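You operate a simulated robot arm through the tools that you are given. There is no shell and no other tool.

The job below is to be done with a simulated robot arm. You get a single attempt, and the scene is never put back.

## Task
Slide the mould batten till its pointer reads 0.
Fine: loosen both bracket nuts for it and tighten them after.

The check looks at the end state, three seconds after you hand in, the way a careful person would. Anything else that was tipped, shoved, dropped, spilled or broken makes it a failure.

## Robot
A 7-joint arm with a three-finger gripper, fixed in place. Base frame: the origin is on the floor under the middle of its stand, x ahead of it, y to its left, z up. Lengths are in mm, angles in degrees, forces in N, time in s.
It reaches about 1342 mm from its shoulder. Its first joint turns from -166.0 to 166.0 degrees. Payload 2.69 kg.
The TCP is the grasp point between the finger pads, 30 mm short of the fingertips. In the tool frame z runs along the fingers and y along their closing line. The gripper opens to 128 mm; its body begins 117 mm behind the TCP.
Orientation is that of the tool frame in the base frame, as a unit quaternion [x, y, z, w]. With the fingers straight down and closing along the base's y, the tool's x points along the base's -x, its y along +y and its z along -z.

## Interface
- The arm moves only by the tool jog_arm. Its argument "steps" is a list of rows, each an object of numbers (a shift or turn left out is 0, a gripper value left out holds the last): "gripper": the gripper command, from -1 (fully open) to 1 (shut), values between in proportion; "tx", "ty", "tz": the shift along the base's x, y, z in mm; "wx", "wy", "wz": the turn, a rotation vector about the base's x, y, z in degrees. In form: [{"gripper": .., "tx": .., "ty": .., "tz": .., "wx": .., "wy": .., "wz": ..}, ...]. A call has 1 to 20 rows; each row shifts and turns the commanded pose from where the row before left it. Each row takes 0.2 s and may step no farther than 50 mm and 8.6 degrees from the row before; otherwise, or with a gripper value out of range, the whole call is refused. A pose out of reach is approached as far as the arm can. The call stops where the force on the tool passes 40 N (or 10 N more than at its start, if that is more) or the arm is blocked; 0.2 s more then pass. The fingers move at their own pace (about 127 mm/s each) and stop on an object; they squeeze with about 24 N. The grip force told is the motor's: it shows also when the fingers shut on nothing. Time passes only in rows, and 0.2 s behind the last, so rows that do not move let the fingers close. The reply holds the time, the measured pose of the TCP, the force on the tool along the base axes, the opening and the grip force, in the units named above and with some noise, with the torque about the TCP (base axes, N m) and any sound that the robot's microphone picked up.
- Cameras (640 x 400 px; columns grow to the right, rows downward): "scene" is fixed at [227.3, -505.2, 1719.2]; the picture's right is [0.84, -0.54, 0.00], its down [-0.22, -0.35, -0.91] and it looks along [0.49, 0.77, -0.42] (base axes); focal length 374 px, centre (320, 200). "wrist" rides on the gripper at [58, 54, -131] in the tool frame; the picture's right is [-0.68, 0.74, 0.00], its down [-0.62, -0.57, -0.55] and it looks along [-0.40, -0.37, 0.84] (tool axes); focal length 234 px, centre (320, 200). There is no depth. A picture from a camera that has moved, and an enlarged one, comes with that camera's place and axes in the base frame and with its lens. The place of the scene camera against the robot may be out by one fixed shift of up to 18 mm in any direction.
- capture(camera): a new picture of that camera. The clock stands still meanwhile.
- move_column(by): moves the trunk up (or, below 0, down) by that many mm; the arm rides with it, the base frame stays. It gives what a move gives, with no picture.
- close_up(camera, box): a new picture of the part [left, top, right, bottom] of that camera's present view, enlarged. The clock stands still meanwhile.
- sign_off(): hands the job in; it is judged then, once.

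Places have to be worked out from the pictures, the camera data and where the tool is seen. Open the gripper and draw the arm clear of the work before you hand the job in, unless the task says otherwise.

The tools are called after "Call:" by a JSON object that holds its "op" and its "data". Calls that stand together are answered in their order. jog_arm: Moves the arm, as the interface text tells. Its arguments: {"type":"object","properties":{"steps":{"type":"array","items":{"type":"object","properties":{"gripper":{"type":"number"},"tx":{"type":"number"},"ty":{"type":"number"},"tz":{"type":"number"},"wx":{"type":"number"},"wy":{"type":"number"},"wz":{"type":"number"}}}}},"required":["steps"]} The other tools are called the same way: move_column (by) moves the trunk up or down; capture (camera) takes a picture; close_up (camera, box) takes an enlarged picture of a part of a camera's view; sign_off () hands the job in.

At the start:

```text
time: 0.0
eef_pos: [697.7, 35.1, 1480.2]
orientation: [0.0, 1.0, -0.001, 0.0]
contact_force: [0.7, 0.4, 0.1]
wrist_torque: [0.0, 0.0, 0.03]
grip_width: 128.1
finger_force: 0.1
trunk travel left (down, up): [-225.0, 125.0]
```

scene: 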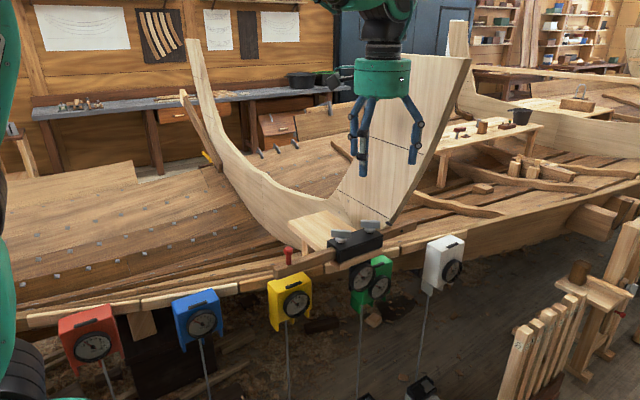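
wrist: 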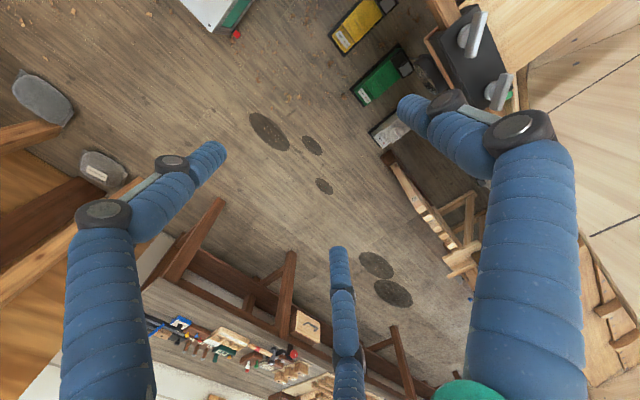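

The scene shows a boat with a mould, a black bracket with two grey lever nuts, and several dial gauges on stands. I will enlarge the area around the bracket and gauges to understand the layout.

Call:
{"op": "close_up", "data": {"camera": "scene", "box": [240, 180, 480, 330]}}

Call:
{"op": "close_up", "data": {"camera": "scene", "box": [300, 200, 420, 275]}}

Call:
{"op": "close_up", "data": {"camera": "wrist", "box": [320, 0, 560, 150]}}

Call:
{"op": "close_up", "data": {"camera": "scene", "box": [40, 260, 280, 410]}}

```text
2.67 times, centred on (360, 255) of scene
camera zoom: at [227.3, -505.2, 1719.2], right [0.84, -0.54, 0.0], down [-0.22, -0.35, -0.91], along [0.49, 0.77, -0.42], focal length 996 px, centre (213, 53)
```

zoom: 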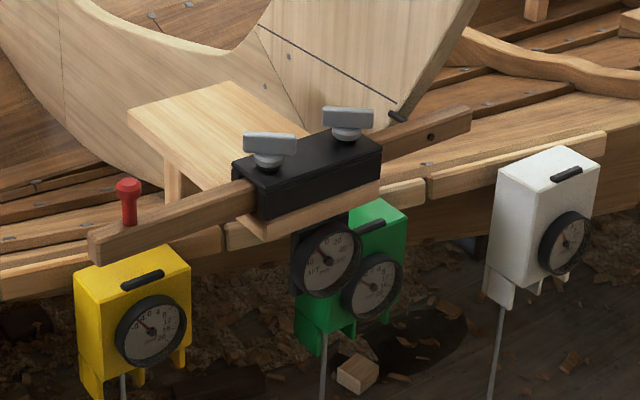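

```text
5.33 times, centred on (360, 238) of scene
camera zoom: at [227.3, -505.2, 1719.2], right [0.84, -0.54, 0.0], down [-0.22, -0.35, -0.91], along [0.49, 0.77, -0.42], focal length 1992 px, centre (107, 0)
```

zoom: 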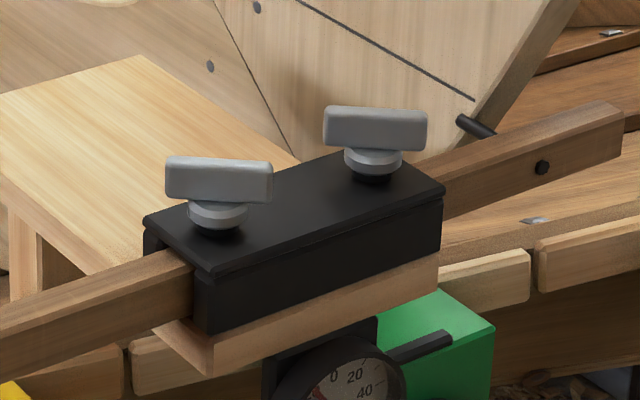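

```text
2.67 times, centred on (440, 75) of wrist
camera zoom: at [637.2, 89.7, 1611.9], right [0.68, 0.74, 0.0], down [0.62, -0.56, 0.55], along [0.4, -0.37, -0.84], focal length 624 px, centre (0, 533)
```

zoom: 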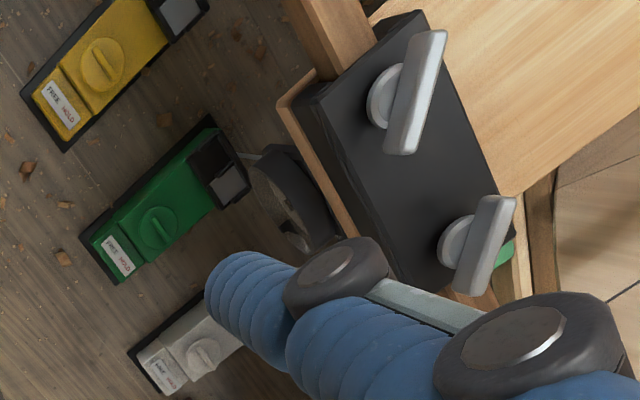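

```text
refused: 410 is not a number from 0 to 400
```

The bracket has two wing nuts, the batten runs through it with a red peg, and there is a dial underneath. The coloured boxes carry FREE/HOLD labels; I zoom in on the dials and labels.

Call:
{"op": "close_up", "data": {"camera": "scene", "box": [344, 250, 408, 310]}}

Call:
{"op": "close_up", "data": {"camera": "scene", "box": [262, 265, 326, 325]}}

Call:
{"op": "close_up", "data": {"camera": "scene", "box": [40, 260, 264, 400]}}

Call:
{"op": "close_up", "data": {"camera": "scene", "box": [340, 230, 480, 400]}}

Call:
{"op": "close_up", "data": {"camera": "wrist", "box": [180, 0, 420, 150]}}

Call:
{"op": "close_up", "data": {"camera": "wrist", "box": [400, 0, 540, 110]}}

```text
6.67 times, centred on (376, 280) of scene
camera zoom: at [227.3, -505.2, 1719.2], right [0.84, -0.54, 0.0], down [-0.22, -0.35, -0.91], along [0.49, 0.77, -0.42], focal length 2490 px, centre (-53, -333)
```

zoom: 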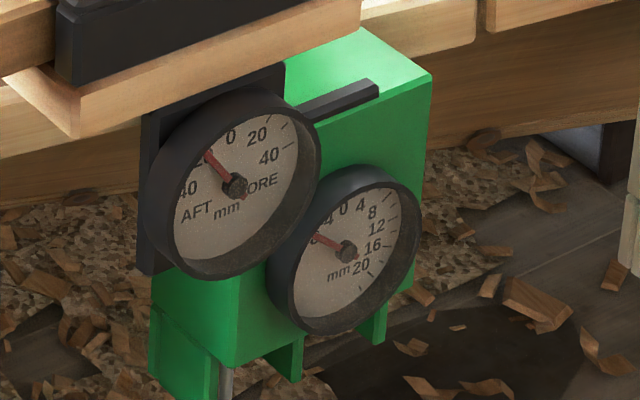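

```text
6.67 times, centred on (294, 295) of scene
camera zoom: at [227.3, -505.2, 1719.2], right [0.84, -0.54, 0.0], down [-0.22, -0.35, -0.91], along [0.49, 0.77, -0.42], focal length 2490 px, centre (493, -433)
```

zoom: 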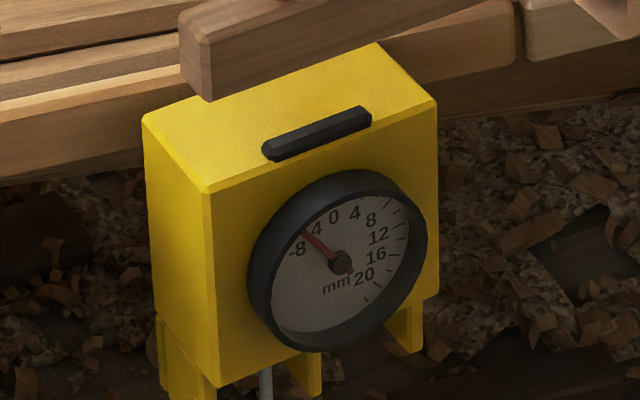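

```text
2.86 times, centred on (152, 330) of scene
camera zoom: at [227.3, -505.2, 1719.2], right [0.84, -0.54, 0.0], down [-0.22, -0.35, -0.91], along [0.49, 0.77, -0.42], focal length 1067 px, centre (800, -171)
```

zoom: 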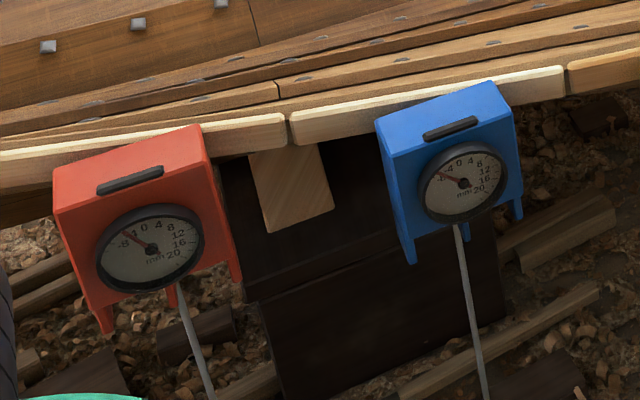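

```text
2.35 times, centred on (410, 315) of scene
camera zoom: at [227.3, -505.2, 1719.2], right [0.84, -0.54, 0.0], down [-0.22, -0.35, -0.91], along [0.49, 0.77, -0.42], focal length 879 px, centre (108, -71)
```

zoom: 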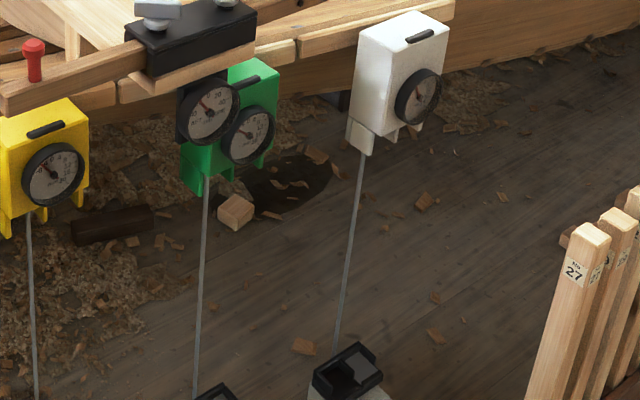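

```text
2.67 times, centred on (300, 75) of wrist
camera zoom: at [637.2, 89.7, 1611.9], right [0.68, 0.74, 0.0], down [0.62, -0.56, 0.55], along [0.4, -0.37, -0.84], focal length 624 px, centre (373, 533)
```

zoom: 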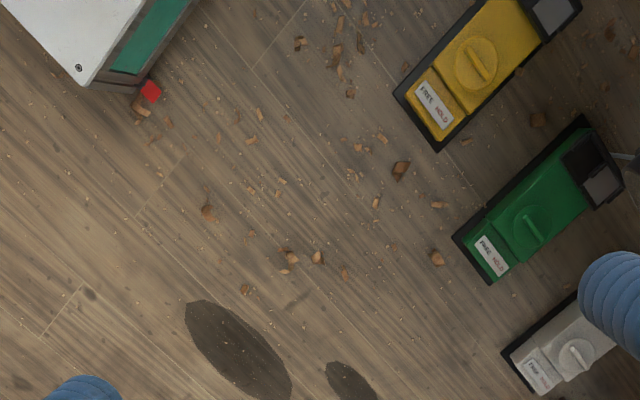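

```text
3.64 times, centred on (470, 55) of wrist
camera zoom: at [637.2, 89.7, 1611.9], right [0.68, 0.74, 0.0], down [0.62, -0.56, 0.55], along [0.4, -0.37, -0.84], focal length 852 px, centre (-226, 727)
```

zoom: 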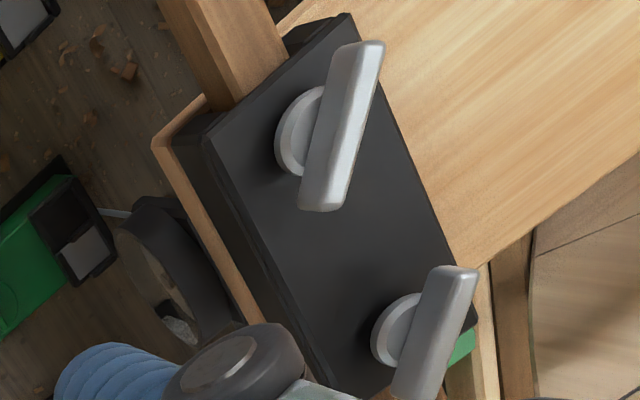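

The black bracket dial (AFT/FORE) reads about 20 on the AFT side, and the nuts triangulate to about (781, 271, 1183) and (890, 272, 1182) with the batten along x. I move a bit closer, staying high, to view the bracket and its surroundings.

Call:
{"op": "jog_arm", "data": {"steps": [{"gripper": -1, "tx": 20, "ty": 30, "tz": 0}, {"tx": 20, "ty": 30, "tz": 0}, {"tx": 20, "ty": 30, "tz": 0}, {"tx": 10, "ty": 20, "tz": 0}, {}]}}

Call:
{"op": "capture", "data": {"camera": "wrist"}}

Call:
{"op": "capture", "data": {"camera": "scene"}}

```text
time: 1.2
eef_pos: [768.3, 146.8, 1480.8]
orientation: [0.0, 1.0, -0.001, 0.0]
contact_force: [0.5, -0.2, -0.9]
wrist_torque: [-0.01, -0.02, 0.01]
grip_width: 128.1
finger_force: 0.1
trunk travel left (down, up): [-225.0, 125.0]
```

```text
taken
camera wrist: at [706.9, 200.6, 1613.0], right [0.68, 0.74, 0.0], down [0.62, -0.56, 0.55], along [0.4, -0.37, -0.84], focal length 234 px, centre (320, 200)
```

wrist: 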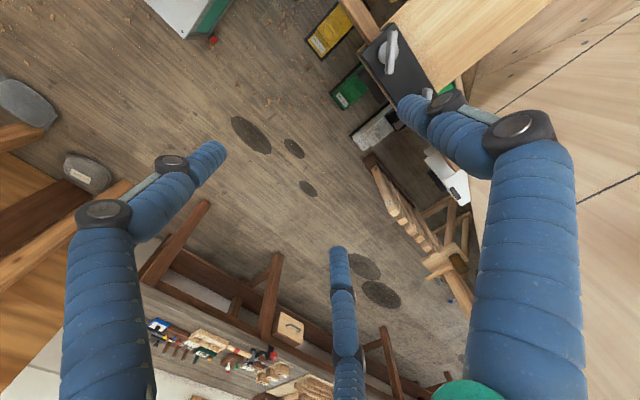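

```text
taken
```

scene: 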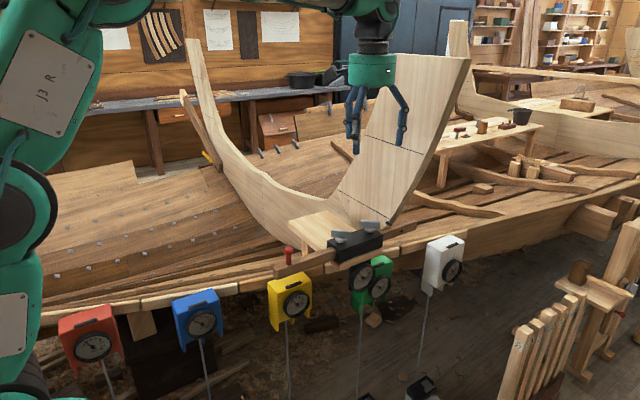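

The tall mould panel appears to be transverse at about x≈940–950, quite close to the right nut, so I need a better look at the clearance. I rotate the tool in place, high up, so that the wrist camera looks towards +y at the bracket.

Call:
{"op": "jog_arm", "data": {"steps": [{"wz": 8.5}, {"wz": 8.5}, {"wz": 8.5}, {"wz": 8.5}, {"wz": 8.5}, {"wz": 8.5}, {"wz": 8.5}, {"wz": 8.5}, {"wz": 8.5}, {"wz": 8.5}, {"wz": 8.5}, {"wz": 8.5}, {"wz": 8.5}, {"wz": 8.5}, {}]}}

Call:
{"op": "capture", "data": {"camera": "wrist"}}

Call:
{"op": "capture", "data": {"camera": "scene"}}

```text
time: 4.4
eef_pos: [767.0, 144.8, 1479.8]
orientation: [0.862, -0.507, 0.001, -0.001]
contact_force: [0.3, -1.1, -0.1]
wrist_torque: [-0.01, 0.01, 0.02]
grip_width: 128.0
finger_force: 0.1
trunk travel left (down, up): [-225.0, 125.0]
```

```text
taken
camera wrist: at [746.9, 68.6, 1611.7], right [-0.97, 0.23, 0.0], down [0.19, 0.81, 0.55], along [0.13, 0.53, -0.84], focal length 234 px, centre (320, 200)
```

wrist: 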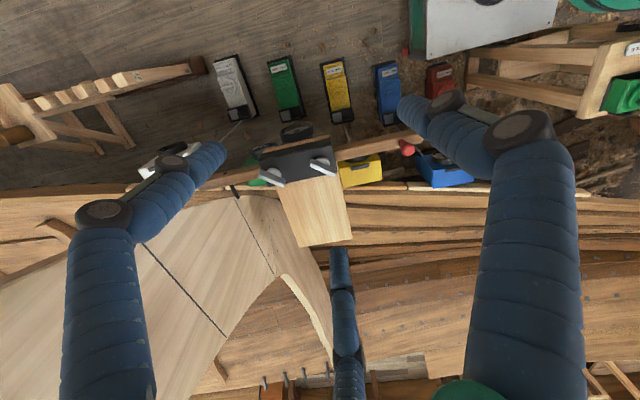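

```text
taken
```

scene: 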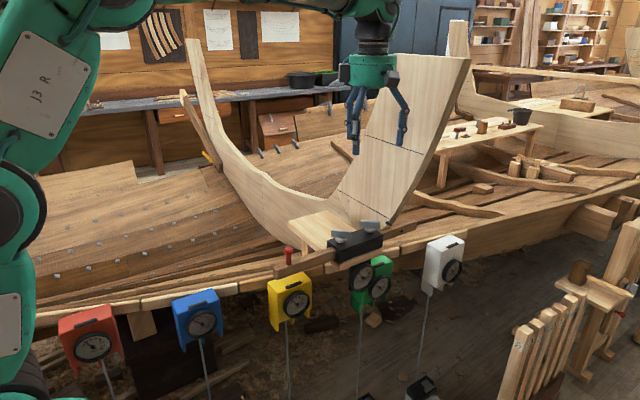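

The rotation worked and this view shows the bracket, batten, and panel. I enlarge it to read exact positions.

Call:
{"op": "close_up", "data": {"camera": "wrist", "box": [200, 100, 440, 250]}}

Call:
{"op": "close_up", "data": {"camera": "wrist", "box": [240, 120, 360, 195]}}

Call:
{"op": "close_up", "data": {"camera": "wrist", "box": [60, 150, 300, 300]}}

```text
2.67 times, centred on (320, 175) of wrist
camera zoom: at [746.9, 68.6, 1611.7], right [-0.97, 0.23, 0.0], down [0.19, 0.81, 0.55], along [0.13, 0.53, -0.84], focal length 624 px, centre (320, 267)
```

zoom: 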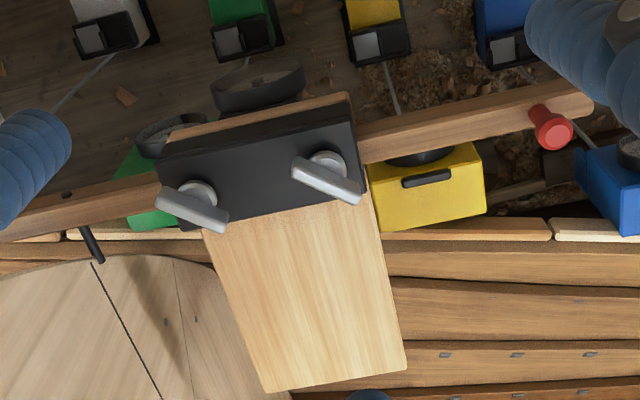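

```text
5.33 times, centred on (300, 158) of wrist
camera zoom: at [746.9, 68.6, 1611.7], right [-0.97, 0.23, 0.0], down [0.19, 0.81, 0.55], along [0.13, 0.53, -0.84], focal length 1249 px, centre (427, 427)
```

zoom: 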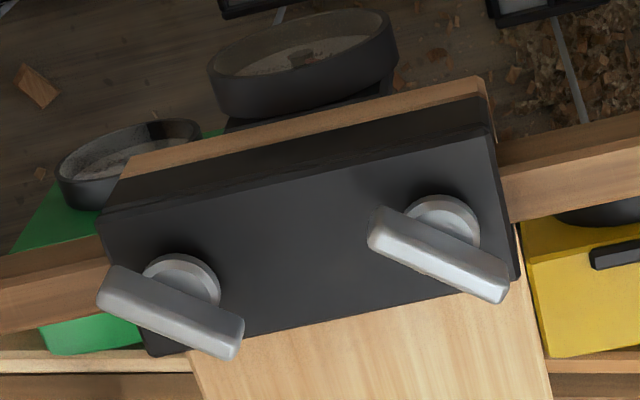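

```text
2.67 times, centred on (180, 225) of wrist
camera zoom: at [746.9, 68.6, 1611.7], right [-0.97, 0.23, 0.0], down [0.19, 0.81, 0.55], along [0.13, 0.53, -0.84], focal length 624 px, centre (693, 133)
```

zoom: 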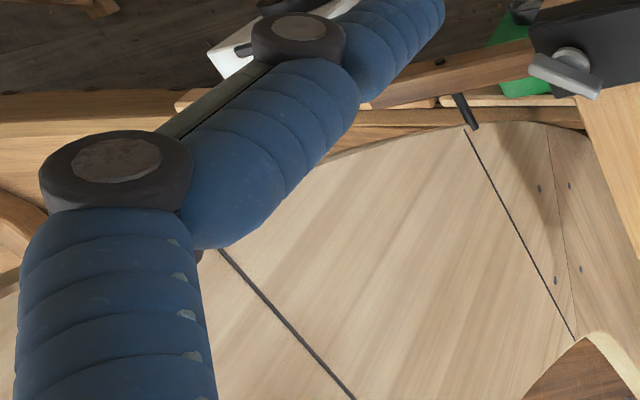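

The nuts refine to about (791, 271, 1173) and (900, 270, 1173), with the bracket's top plate near z≈1143, the wings at about −38° yaw, and the mould panel at x≈1025, so clearance is fine. I go above nut 1 with the closing line perpendicular to the wing, staying at z≈1320.

Call:
{"op": "jog_arm", "data": {"steps": [{"tx": 1.26, "ty": 6.6, "tz": -8.4, "wz": -8.2}, {"tx": 1.26, "ty": 6.6, "tz": -8.4, "wz": -8.2}, {"tx": 1.26, "ty": 6.6, "tz": -8.4, "wz": -8.2}, {"tx": 1.26, "ty": 6.6, "tz": -8.4, "wz": -8.2}, {"tx": 1.26, "ty": 6.6, "tz": -8.4, "wz": -8.2}, {"tx": 1.26, "ty": 6.6, "tz": -8.4, "wz": -8.2}, {"tx": 1.26, "ty": 6.6, "tz": -8.4, "wz": -8.2}, {"tx": 1.26, "ty": 6.6, "tz": -8.4, "wz": -8.2}, {"tx": 1.26, "ty": 6.6, "tz": -8.4, "wz": -8.2}, {"tx": 1.26, "ty": 6.6, "tz": -8.4, "wz": -8.2}, {"tx": 1.26, "ty": 6.6, "tz": -8.4, "wz": -8.2}, {"tx": 1.26, "ty": 6.6, "tz": -8.4, "wz": -8.2}, {"tx": 1.26, "ty": 6.6, "tz": -8.4, "wz": -8.2}, {"tx": 1.26, "ty": 6.6, "tz": -8.4, "wz": -8.2}, {"tx": 1.26, "ty": 6.6, "tz": -8.4, "wz": -8.2}, {"tx": 1.26, "ty": 6.6, "tz": -8.4, "wz": -8.2}, {"tx": 1.26, "ty": 6.6, "tz": -8.4, "wz": -8.2}, {"tx": 1.26, "ty": 6.6, "tz": -8.4, "wz": -8.2}, {"tx": 1.26, "ty": 6.6, "tz": -8.4, "wz": -8.2}, {}]}}

Call:
{"op": "capture", "data": {"camera": "wrist"}}

Call:
{"op": "capture", "data": {"camera": "scene"}}

```text
time: 8.6
eef_pos: [791.6, 271.6, 1321.4]
orientation: [0.316, 0.949, -0.001, 0.0]
contact_force: [0.1, -0.1, 0.0]
wrist_torque: [-0.03, 0.02, -0.02]
grip_width: 127.8
finger_force: 0.0
trunk travel left (down, up): [-225.0, 125.0]
```

```text
taken
camera wrist: at [776.5, 349.4, 1451.7], right [0.98, 0.18, 0.0], down [0.15, -0.82, 0.55], along [0.1, -0.54, -0.84], focal length 234 px, centre (320, 200)
```

wrist: 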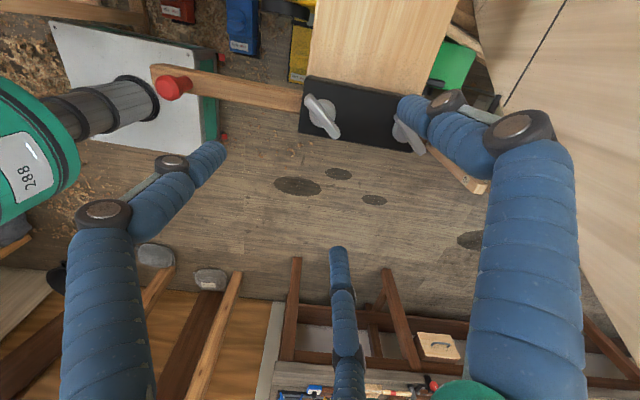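

```text
taken
```

scene: 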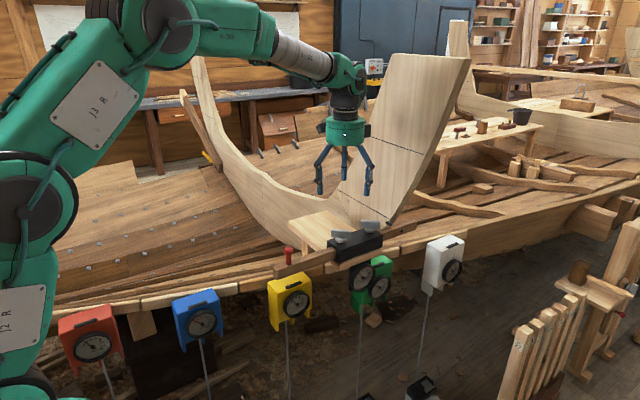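

I am above nut 1 at z≈1321. I enlarge the wrist view of the wings to refine their position and angle.

Call:
{"op": "close_up", "data": {"camera": "wrist", "box": [280, 70, 440, 170]}}

Call:
{"op": "close_up", "data": {"camera": "scene", "box": [290, 130, 410, 270]}}

```text
4.00 times, centred on (360, 120) of wrist
camera zoom: at [776.5, 349.4, 1451.7], right [0.98, 0.18, 0.0], down [0.15, -0.82, 0.55], along [0.1, -0.54, -0.84], focal length 937 px, centre (160, 520)
```

zoom: 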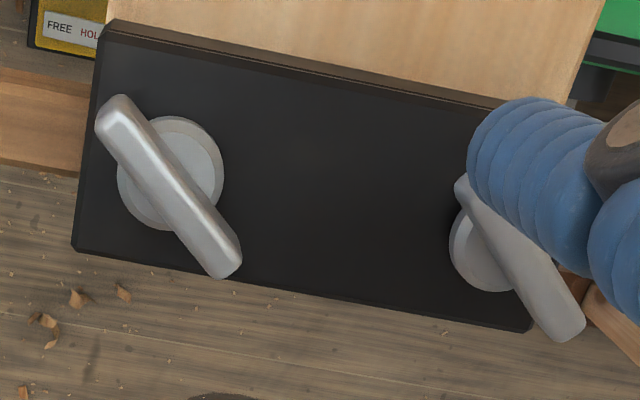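

```text
2.86 times, centred on (350, 200) of scene
camera zoom: at [227.3, -505.2, 1719.2], right [0.84, -0.54, 0.0], down [-0.22, -0.35, -0.91], along [0.49, 0.77, -0.42], focal length 1067 px, centre (234, 200)
```

zoom: 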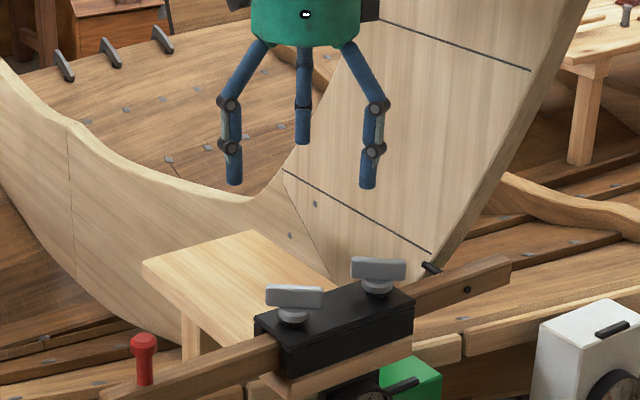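

Combining the last two wrist views (opposite sides) gives a better fix: nut 1 wing at about (793, 280, 1153), nut 2 at about (906, 279, 1154), plate top z≈1123. Before descending I test-close the gripper in the air to see how the fingers close.

Call:
{"op": "jog_arm", "data": {"steps": [{"gripper": 1, "tx": 0.7, "ty": 4, "wz": -2.2}, {"tx": 0.7, "ty": 4}, {}, {}, {}]}}

Call:
{"op": "capture", "data": {"camera": "wrist"}}

Call:
{"op": "close_up", "data": {"camera": "scene", "box": [290, 90, 410, 260]}}

```text
time: 9.8
eef_pos: [793.9, 278.3, 1321.2]
orientation: [0.333, 0.943, -0.001, 0.0]
contact_force: [0.9, 0.0, -0.3]
wrist_torque: [-0.01, 0.03, 0.03]
grip_width: 2.2
finger_force: 24.6
trunk travel left (down, up): [-225.0, 125.0]
```

```text
taken
camera wrist: at [780.6, 357.8, 1452.0], right [0.99, 0.15, 0.0], down [0.12, -0.83, 0.55], along [0.08, -0.54, -0.84], focal length 234 px, centre (320, 200)
```

wrist: 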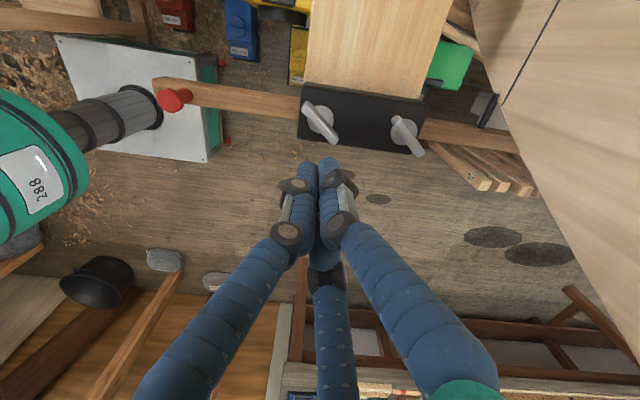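

```text
2.35 times, centred on (350, 175) of scene
camera zoom: at [227.3, -505.2, 1719.2], right [0.84, -0.54, 0.0], down [-0.22, -0.35, -0.91], along [0.49, 0.77, -0.42], focal length 879 px, centre (249, 259)
```

zoom: 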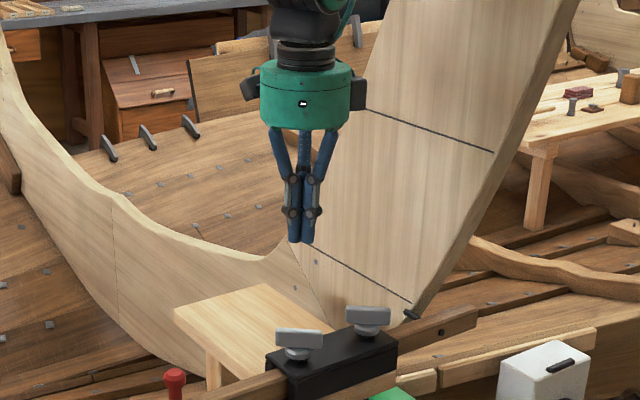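

The fingers close concentrically. With them closed the view is clear, so I enlarge the nuts, the pin end and the red peg for accurate positions.

Call:
{"op": "close_up", "data": {"camera": "wrist", "box": [280, 70, 440, 170]}}

Call:
{"op": "close_up", "data": {"camera": "wrist", "box": [400, 60, 560, 200]}}

Call:
{"op": "close_up", "data": {"camera": "wrist", "box": [130, 50, 320, 150]}}

Call:
{"op": "close_up", "data": {"camera": "scene", "box": [344, 255, 384, 295]}}

```text
4.00 times, centred on (360, 120) of wrist
camera zoom: at [780.6, 357.8, 1452.0], right [0.99, 0.15, 0.0], down [0.12, -0.83, 0.55], along [0.08, -0.54, -0.84], focal length 937 px, centre (160, 520)
```

zoom: 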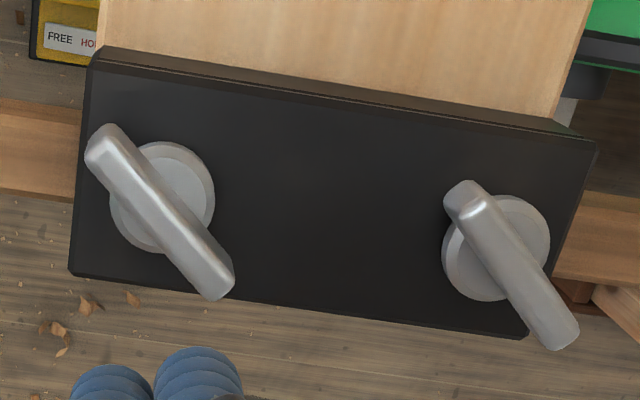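

```text
2.86 times, centred on (480, 130) of wrist
camera zoom: at [780.6, 357.8, 1452.0], right [0.99, 0.15, 0.0], down [0.12, -0.83, 0.55], along [0.08, -0.54, -0.84], focal length 669 px, centre (-137, 400)
```

zoom: 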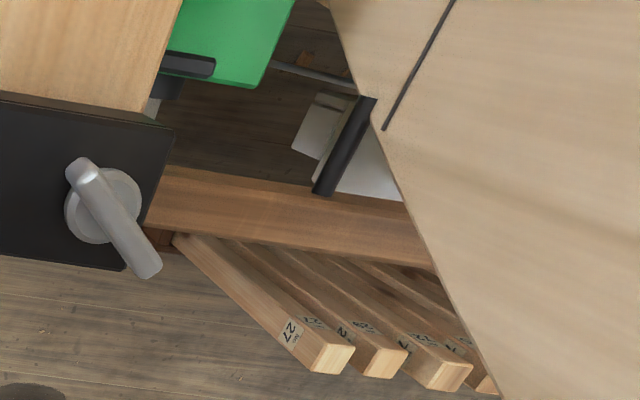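

```text
3.37 times, centred on (225, 100) of wrist
camera zoom: at [780.6, 357.8, 1452.0], right [0.99, 0.15, 0.0], down [0.12, -0.83, 0.55], along [0.08, -0.54, -0.84], focal length 789 px, centre (640, 537)
```

zoom: 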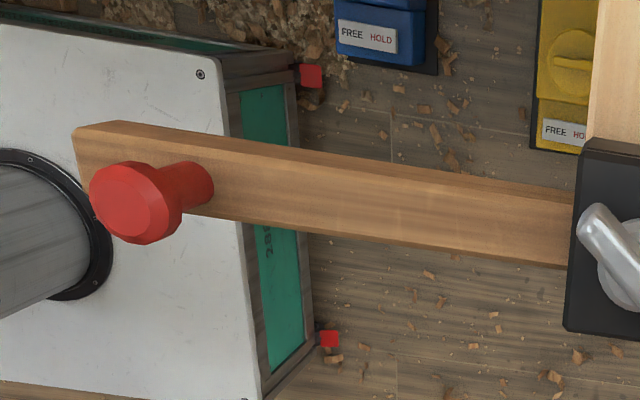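

```text
10.00 times, centred on (364, 275) of scene
camera zoom: at [227.3, -505.2, 1719.2], right [0.84, -0.54, 0.0], down [-0.22, -0.35, -0.91], along [0.49, 0.77, -0.42], focal length 3735 px, centre (-120, -550)
```

zoom: 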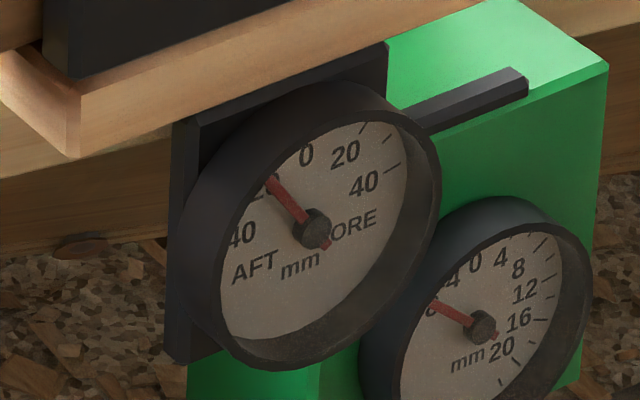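

Dial reads ≈20 on the AFT side. Nut 1's wing is at (792.5, 279.5, ~1153) with yaw about −41°; I open and descend over it so the fingertips reach about z 1143, above the boss disc.

Call:
{"op": "jog_arm", "data": {"steps": [{"gripper": -1, "tx": -1.2, "ty": 1, "wz": -1.5}, {}, {}, {"tz": -30}, {"tz": -30}, {"tz": -30}, {"tz": -20}, {"tz": -15}, {"tz": -10}, {"tz": -8}, {}]}}

Call:
{"op": "capture", "data": {"camera": "wrist"}}

Call:
{"op": "close_up", "data": {"camera": "scene", "box": [290, 170, 410, 270]}}

```text
time: 12.2
eef_pos: [793.3, 279.6, 1178.2]
orientation: [0.346, 0.938, -0.001, 0.0]
contact_force: [-0.2, 0.7, 0.8]
wrist_torque: [0.0, 0.02, 0.0]
grip_width: 128.2
finger_force: 0.1
trunk travel left (down, up): [-225.0, 125.0]
```

```text
taken
camera wrist: at [781.6, 359.0, 1309.2], right [0.99, 0.12, 0.0], down [0.1, -0.83, 0.55], along [0.07, -0.55, -0.84], focal length 234 px, centre (320, 200)
```

wrist: 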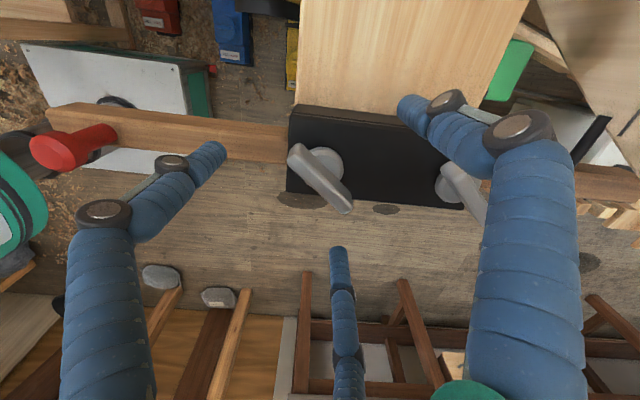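

```text
4.00 times, centred on (350, 220) of scene
camera zoom: at [227.3, -505.2, 1719.2], right [0.84, -0.54, 0.0], down [-0.22, -0.35, -0.91], along [0.49, 0.77, -0.42], focal length 1494 px, centre (200, 120)
```

zoom: 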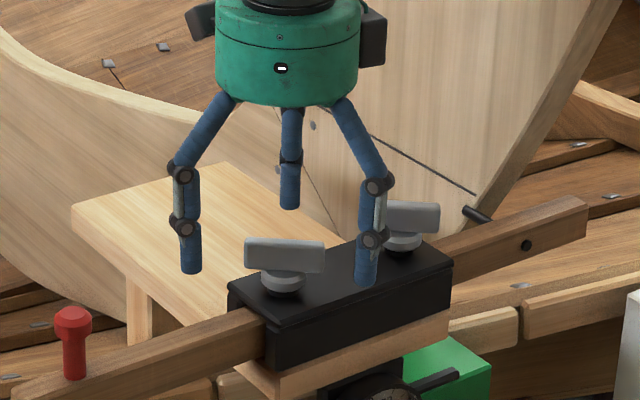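

The fingers straddle the wing of nut 1 with no contact. I take an enlarged wrist view to check height and angle before closing.

Call:
{"op": "close_up", "data": {"camera": "wrist", "box": [240, 110, 400, 260]}}

```text
2.67 times, centred on (320, 185) of wrist
camera zoom: at [781.6, 359.0, 1309.2], right [0.99, 0.12, 0.0], down [0.1, -0.83, 0.55], along [0.07, -0.55, -0.84], focal length 624 px, centre (320, 240)
```

zoom: 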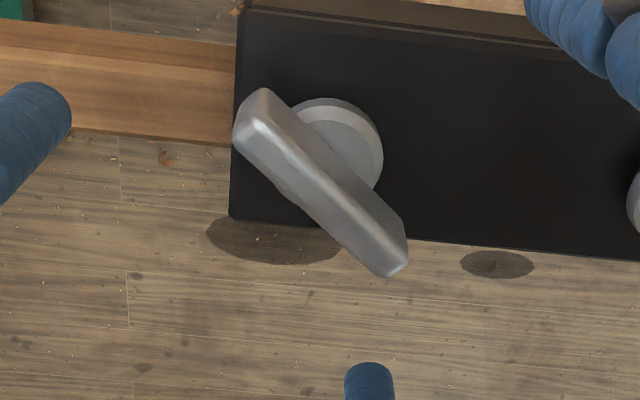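

Wing of nut 1 centers at about (792, 279, 1155), yaw ≈ −43°. I lower 4 mm, trim the yaw, and close on it.

Call:
{"op": "jog_arm", "data": {"steps": [{"tz": -4, "wz": -2, "tx": -0.6, "ty": -0.5}, {}, {"gripper": 0.6}, {}, {"gripper": 0.85}, {}, {"gripper": 1}, {}, {}]}}

Call:
{"op": "capture", "data": {"camera": "wrist"}}

Call:
{"op": "close_up", "data": {"camera": "scene", "box": [290, 170, 410, 270]}}

```text
time: 14.2
eef_pos: [790.6, 280.2, 1173.6]
orientation: [0.362, 0.932, 0.0, -0.001]
contact_force: [-17.0, -0.6, -5.1]
wrist_torque: [0.19, 0.07, 0.98]
grip_width: 32.6
finger_force: 45.1
trunk travel left (down, up): [-225.0, 125.0]
```

```text
taken
camera wrist: at [782.3, 359.1, 1305.0], right [1.0, 0.09, 0.0], down [0.07, -0.83, 0.55], along [0.05, -0.55, -0.84], focal length 234 px, centre (320, 200)
```

wrist: 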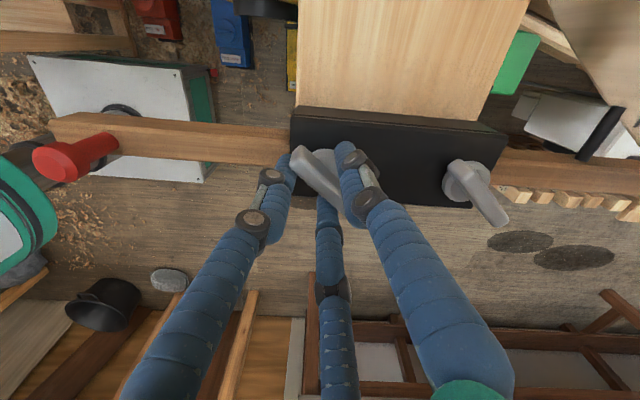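

```text
4.00 times, centred on (350, 220) of scene
camera zoom: at [227.3, -505.2, 1719.2], right [0.84, -0.54, 0.0], down [-0.22, -0.35, -0.91], along [0.49, 0.77, -0.42], focal length 1494 px, centre (200, 120)
```

zoom: 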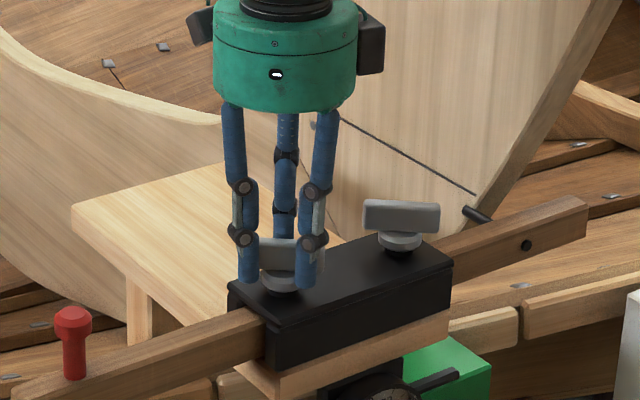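

The fingers have stopped at 32.6 mm with about 1 N·m reaction about z and −17 N in x. I zoom in to see how they hold the wing.

Call:
{"op": "close_up", "data": {"camera": "wrist", "box": [240, 120, 400, 220]}}

Call:
{"op": "close_up", "data": {"camera": "scene", "box": [325, 210, 385, 250]}}

```text
4.00 times, centred on (320, 170) of wrist
camera zoom: at [782.3, 359.1, 1305.0], right [1.0, 0.09, 0.0], down [0.07, -0.83, 0.55], along [0.05, -0.55, -0.84], focal length 937 px, centre (320, 320)
```

zoom: 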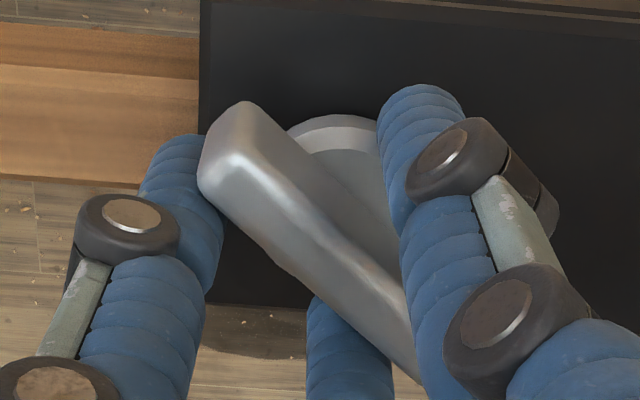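

```text
10.00 times, centred on (355, 230) of scene
camera zoom: at [227.3, -505.2, 1719.2], right [0.84, -0.54, 0.0], down [-0.22, -0.35, -0.91], along [0.49, 0.77, -0.42], focal length 3735 px, centre (-30, -100)
```

zoom: 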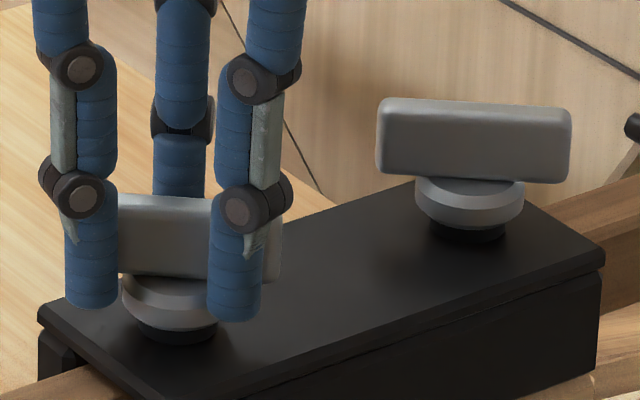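

The tips reach down to the boss disc, with the bar's ends caged between fingers — usable for turning, but the hand is off-centre (−17 N in x). I shift slightly to relieve the side load.

Call:
{"op": "jog_arm", "data": {"steps": [{"tx": -1.5}, {"tx": -1.5}, {}]}}

```text
time: 15.0
eef_pos: [789.5, 278.8, 1174.2]
orientation: [0.362, 0.932, -0.001, 0.001]
contact_force: [9.8, -1.6, -11.9]
wrist_torque: [-0.2, -1.21, 0.98]
grip_width: 32.2
finger_force: 44.8
trunk travel left (down, up): [-225.0, 125.0]
```

Side load flipped sign (+9.8 N), so the centre lies in between; I go back 1 mm and start turning counter-clockwise in small steps while watching the torque.

Call:
{"op": "jog_arm", "data": {"steps": [{"tx": 1.0}, {"wz": 3}, {"wz": 3}, {"wz": 3}, {}]}}

Call:
{"op": "close_up", "data": {"camera": "wrist", "box": [240, 120, 400, 220]}}

```text
time: 16.2
eef_pos: [790.6, 279.4, 1175.3]
orientation: [0.288, 0.958, 0.0, 0.0]
contact_force: [11.4, -7.5, 3.6]
wrist_torque: [0.13, -0.18, -0.04]
grip_width: 31.2
finger_force: 44.4
trunk travel left (down, up): [-225.0, 125.0]
```

```text
4.00 times, centred on (320, 170) of wrist
camera zoom: at [769.8, 356.2, 1306.3], right [0.97, 0.24, 0.0], down [0.2, -0.81, 0.55], along [0.13, -0.53, -0.84], focal length 937 px, centre (320, 320)
```

zoom: 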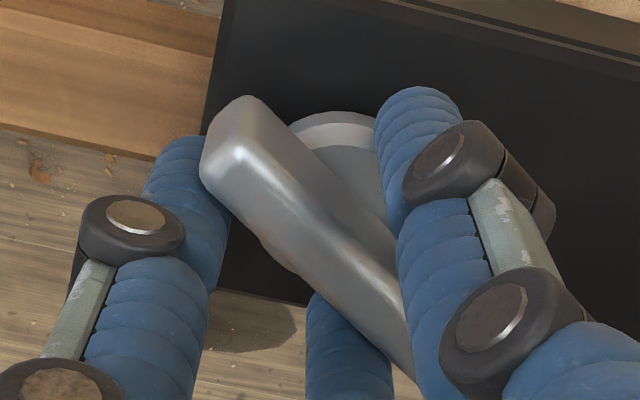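

The nut follows the hand (bar fixed relative to the fingers) with hardly any resisting torque. I continue turning counter-clockwise.

Call:
{"op": "jog_arm", "data": {"steps": [{"wz": 5}, {"wz": 5}, {"wz": 5}, {"wz": 5}, {"wz": 5}, {}]}}

Call:
{"op": "close_up", "data": {"camera": "wrist", "box": [240, 120, 400, 220]}}

Call:
{"op": "close_up", "data": {"camera": "scene", "box": [325, 210, 385, 250]}}

```text
time: 17.6
eef_pos: [791.0, 278.3, 1175.5]
orientation: [0.074, 0.997, 0.0, 0.0]
contact_force: [22.0, -22.7, 15.1]
wrist_torque: [-0.47, -0.47, -0.11]
grip_width: 31.3
finger_force: 44.8
trunk travel left (down, up): [-225.0, 125.0]
```

```text
4.00 times, centred on (320, 170) of wrist
camera zoom: at [739.2, 339.4, 1306.3], right [0.78, 0.63, 0.0], down [0.53, -0.65, 0.55], along [0.35, -0.43, -0.84], focal length 937 px, centre (320, 320)
```

zoom: 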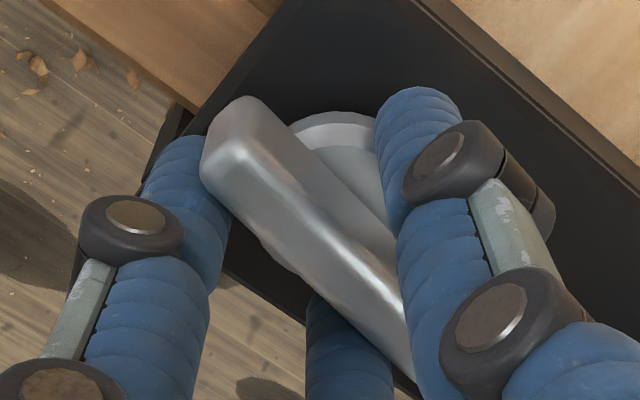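

```text
10.00 times, centred on (355, 230) of scene
camera zoom: at [227.3, -505.2, 1719.2], right [0.84, -0.54, 0.0], down [-0.22, -0.35, -0.91], along [0.49, 0.77, -0.42], focal length 3735 px, centre (-30, -100)
```

zoom: 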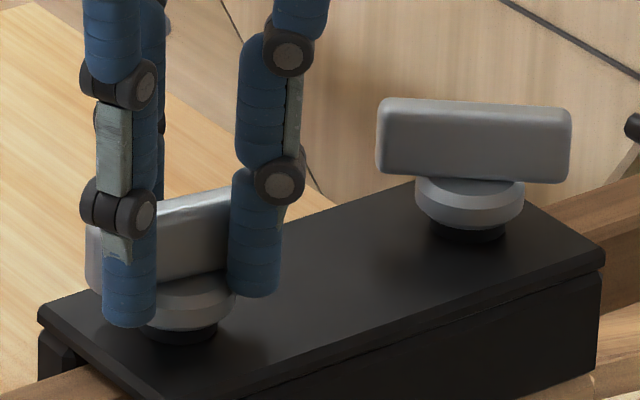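

The nut turns 1:1 with the hand; the side load grows because the grip is slightly off the nut axis. I compensate by +2/−2 mm and continue turning.

Call:
{"op": "jog_arm", "data": {"steps": [{"tx": 2, "ty": -2, "tz": 1}, {"wz": 5}, {"wz": 5}, {"wz": 5}, {"wz": 5}, {"wz": 5}, {}]}}

```text
time: 19.2
eef_pos: [792.5, 275.6, 1175.2]
orientation: [-0.144, 0.99, 0.0, 0.0]
contact_force: [11.6, -13.5, 12.6]
wrist_torque: [-0.31, 0.14, -0.09]
grip_width: 31.2
finger_force: 44.8
trunk travel left (down, up): [-225.0, 125.0]
```

Call:
{"op": "jog_arm", "data": {"steps": [{"tx": 1, "ty": -1.2, "tz": 1}, {"wz": 6}, {"wz": 6}, {"wz": 6}, {"wz": 6}, {"wz": 6}, {"wz": 6}, {}]}}

Call:
{"op": "close_up", "data": {"camera": "wrist", "box": [240, 120, 400, 220]}}

Call:
{"op": "close_up", "data": {"camera": "scene", "box": [270, 210, 420, 300]}}

```text
time: 21.0
eef_pos: [793.2, 275.1, 1175.7]
orientation: [-0.443, 0.896, 0.001, 0.001]
contact_force: [14.9, -6.5, -4.0]
wrist_torque: [-0.18, -0.16, -0.01]
grip_width: 31.4
finger_force: 44.7
trunk travel left (down, up): [-225.0, 125.0]
```

```text
4.00 times, centred on (320, 170) of wrist
camera zoom: at [714.2, 261.9, 1306.5], right [-0.17, 0.98, 0.0], down [0.82, 0.15, 0.55], along [0.54, 0.09, -0.84], focal length 937 px, centre (320, 320)
```

zoom: 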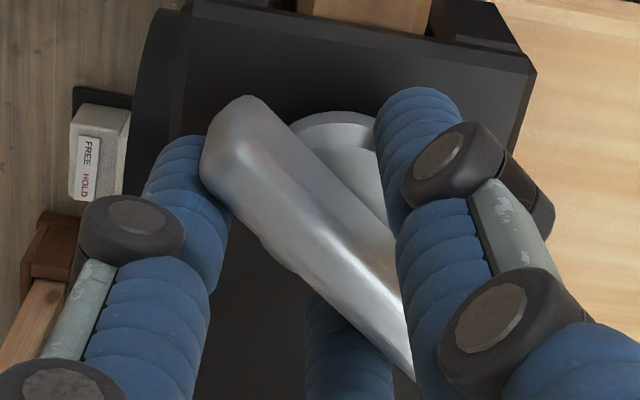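

```text
4.27 times, centred on (345, 255) of scene
camera zoom: at [227.3, -505.2, 1719.2], right [0.84, -0.54, 0.0], down [-0.22, -0.35, -0.91], along [0.49, 0.77, -0.42], focal length 1594 px, centre (213, -35)
```

zoom: 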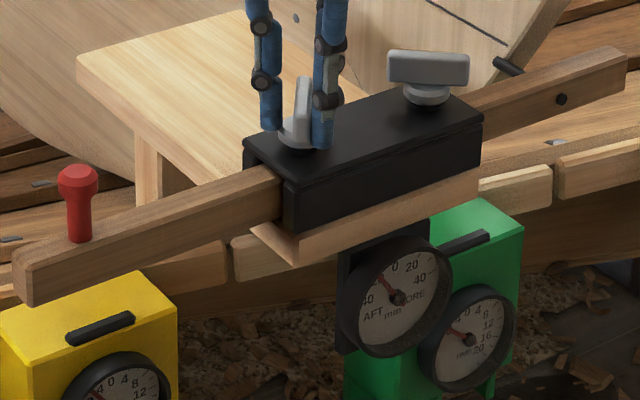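

Nut 1 has turned about 95° counter-clockwise with no stop and low torque. I release by opening partway (to avoid nut 2's wing), rise, and check whether the wing stays put.

Call:
{"op": "jog_arm", "data": {"steps": [{"gripper": 0.2}, {}, {"gripper": 0}, {}, {"tz": 15}, {"tz": 25}, {"tz": 30}, {"tz": 30}, {}]}}

Call:
{"op": "capture", "data": {"camera": "wrist"}}

Call:
{"op": "close_up", "data": {"camera": "scene", "box": [270, 200, 420, 300]}}

```text
time: 23.0
eef_pos: [793.0, 275.4, 1278.8]
orientation: [-0.442, 0.897, -0.001, 0.0]
contact_force: [0.1, 0.1, -0.2]
wrist_torque: [0.01, 0.0, 0.0]
grip_width: 63.6
finger_force: 0.1
trunk travel left (down, up): [-225.0, 125.0]
```

```text
taken
camera wrist: at [712.7, 262.4, 1408.6], right [-0.17, 0.98, 0.0], down [0.82, 0.14, 0.55], along [0.54, 0.09, -0.84], focal length 234 px, centre (320, 200)
```

wrist: 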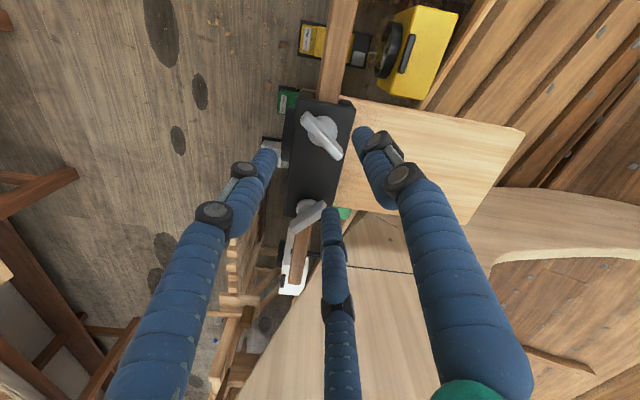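

```text
4.00 times, centred on (345, 250) of scene
camera zoom: at [227.3, -505.2, 1719.2], right [0.84, -0.54, 0.0], down [-0.22, -0.35, -0.91], along [0.49, 0.77, -0.42], focal length 1494 px, centre (220, 0)
```

zoom: 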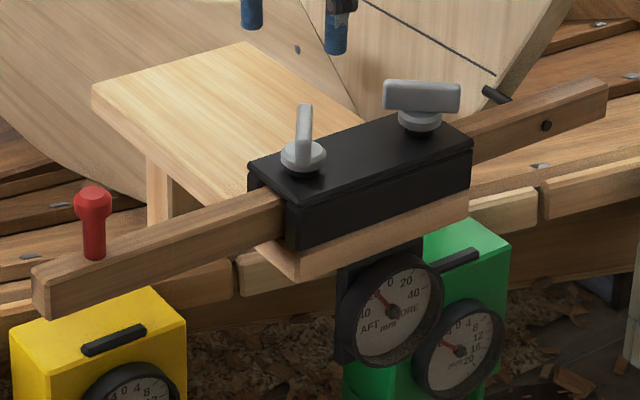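

Nut 1 is turned about 90° and stays. From the forces, its axis is about (794, 279); nut 2 is at about (907, 279). I move above nut 2 with yaw back to −42° and open up.

Call:
{"op": "jog_arm", "data": {"steps": [{"tx": 9.2, "ty": 0.3, "wz": -7.9}, {"tx": 9.2, "ty": 0.3, "wz": -7.9}, {"tx": 9.2, "ty": 0.3, "wz": -7.9}, {"tx": 9.2, "ty": 0.3, "wz": -7.9}, {"tx": 9.2, "ty": 0.3, "wz": -7.9}, {"tx": 9.2, "ty": 0.3, "wz": -7.9}, {"tx": 9.2, "ty": 0.3, "wz": -7.9}, {"tx": 9.2, "ty": 0.3, "wz": -7.9}, {"tx": 9.2, "ty": 0.3, "wz": -7.9}, {"tx": 9.2, "ty": 0.3, "wz": -7.9}, {"tx": 9.2, "ty": 0.3, "wz": -7.9}, {"tx": 9.2, "ty": 0.3, "wz": -7.9, "gripper": -1}, {}, {}, {}]}}

Call:
{"op": "capture", "data": {"camera": "wrist"}}

Call:
{"op": "close_up", "data": {"camera": "wrist", "box": [220, 80, 420, 205]}}

```text
time: 26.2
eef_pos: [903.2, 279.6, 1276.7]
orientation: [0.36, 0.933, 0.0, -0.001]
contact_force: [-0.2, 0.5, -0.2]
wrist_torque: [-0.01, -0.01, 0.01]
grip_width: 127.7
finger_force: 0.1
trunk travel left (down, up): [-225.0, 125.0]
```

```text
taken
camera wrist: at [895.2, 359.3, 1407.8], right [1.0, 0.09, 0.0], down [0.07, -0.83, 0.55], along [0.05, -0.55, -0.84], focal length 234 px, centre (320, 200)
```

wrist: 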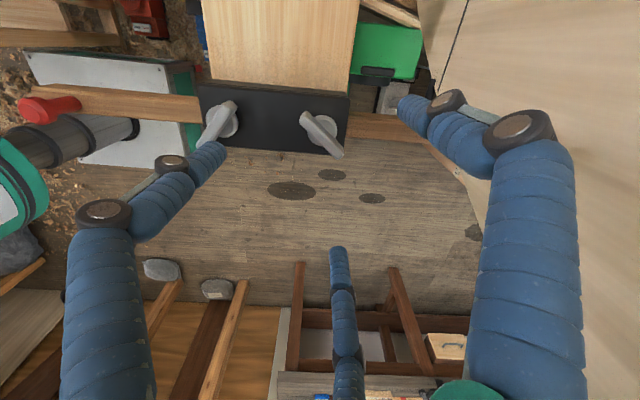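

```text
3.20 times, centred on (320, 142) of wrist
camera zoom: at [895.2, 359.3, 1407.8], right [1.0, 0.09, 0.0], down [0.07, -0.83, 0.55], along [0.05, -0.55, -0.84], focal length 749 px, centre (320, 384)
```

zoom: 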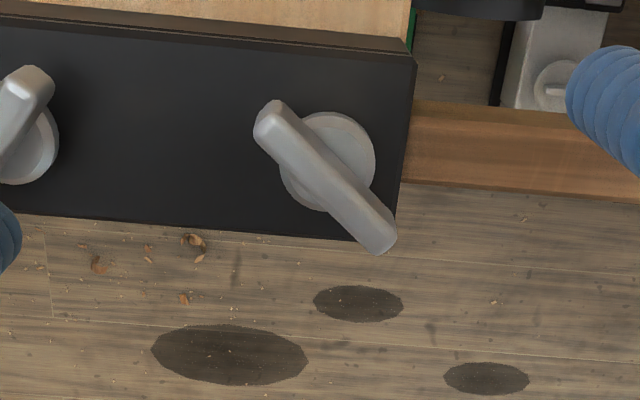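

Nut 2's wing is centred at about (905, 279, 1155) with yaw ≈ −43°. I descend onto it and close.

Call:
{"op": "jog_arm", "data": {"steps": [{"tx": 0.8, "tz": -30}, {"tz": -30}, {"tz": -22}, {"tz": -12}, {"tz": -8.5}, {}, {"gripper": 0.4}, {}, {}, {"gripper": 0.7}, {}, {"gripper": 1}, {}, {}]}}

Call:
{"op": "close_up", "data": {"camera": "wrist", "box": [240, 120, 400, 220]}}

Call:
{"op": "close_up", "data": {"camera": "scene", "box": [325, 200, 400, 250]}}

```text
time: 29.2
eef_pos: [902.4, 279.9, 1173.6]
orientation: [0.362, 0.932, -0.001, 0.0]
contact_force: [-16.0, -5.0, -5.2]
wrist_torque: [0.0, -0.01, 0.82]
grip_width: 32.8
finger_force: 44.9
trunk travel left (down, up): [-225.0, 125.0]
```

```text
4.00 times, centred on (320, 170) of wrist
camera zoom: at [894.1, 359.1, 1304.6], right [1.0, 0.09, 0.0], down [0.08, -0.83, 0.55], along [0.05, -0.55, -0.84], focal length 937 px, centre (320, 320)
```

zoom: 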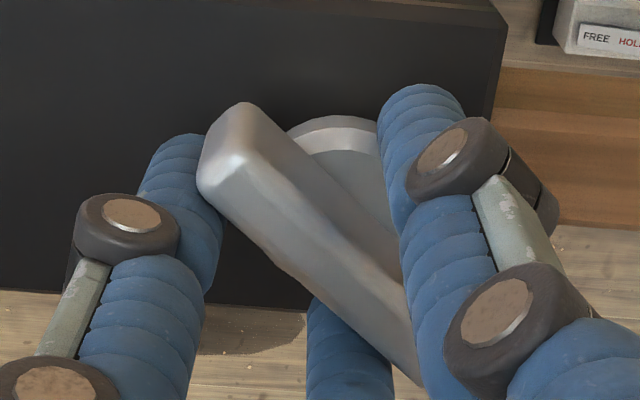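

```text
8.00 times, centred on (362, 225) of scene
camera zoom: at [227.3, -505.2, 1719.2], right [0.84, -0.54, 0.0], down [-0.22, -0.35, -0.91], along [0.49, 0.77, -0.42], focal length 2988 px, centre (-20, 0)
```

zoom: 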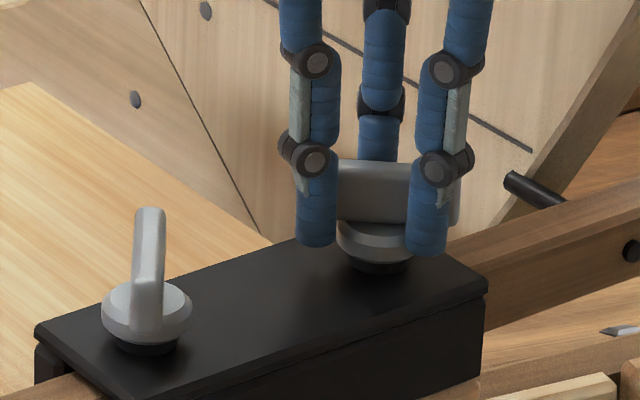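

The same grip as on nut 1 (−16 N in x, wing caged). I recentre by −2 mm and turn counter-clockwise, orbiting the tool slightly so the side load stays low.

Call:
{"op": "jog_arm", "data": {"steps": [{"tx": -2}, {"wz": 5, "tx": -0.04, "ty": -0.34}, {"wz": 5, "tx": -0.02, "ty": -0.34}, {"wz": 5, "tx": 0.01, "ty": -0.34}, {"wz": 5, "tx": 0.04, "ty": -0.34}, {"wz": 5, "tx": 0.07, "ty": -0.34}, {"wz": 5, "tx": 0.1, "ty": -0.33}, {"wz": 5, "tx": 0.13, "ty": -0.32}, {"wz": 5, "tx": 0.16, "ty": -0.31}, {"wz": 5, "tx": 0.18, "ty": -0.29}, {}]}}

Call:
{"op": "close_up", "data": {"camera": "wrist", "box": [240, 120, 400, 220]}}

```text
time: 31.6
eef_pos: [904.4, 276.9, 1172.9]
orientation: [-0.023, 1.0, 0.0, 0.001]
contact_force: [16.0, 0.8, 10.4]
wrist_torque: [0.37, -0.32, 0.01]
grip_width: 31.6
finger_force: 44.6
trunk travel left (down, up): [-225.0, 125.0]
```

```text
4.00 times, centred on (320, 170) of wrist
camera zoom: at [840.8, 328.1, 1305.6], right [0.64, 0.77, 0.0], down [0.64, -0.54, 0.55], along [0.42, -0.35, -0.84], focal length 937 px, centre (320, 320)
```

zoom: 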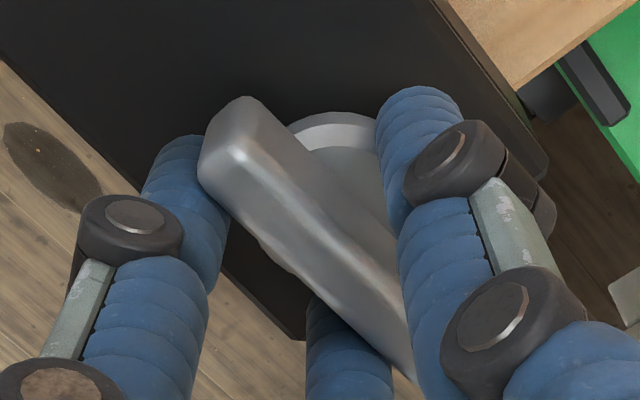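

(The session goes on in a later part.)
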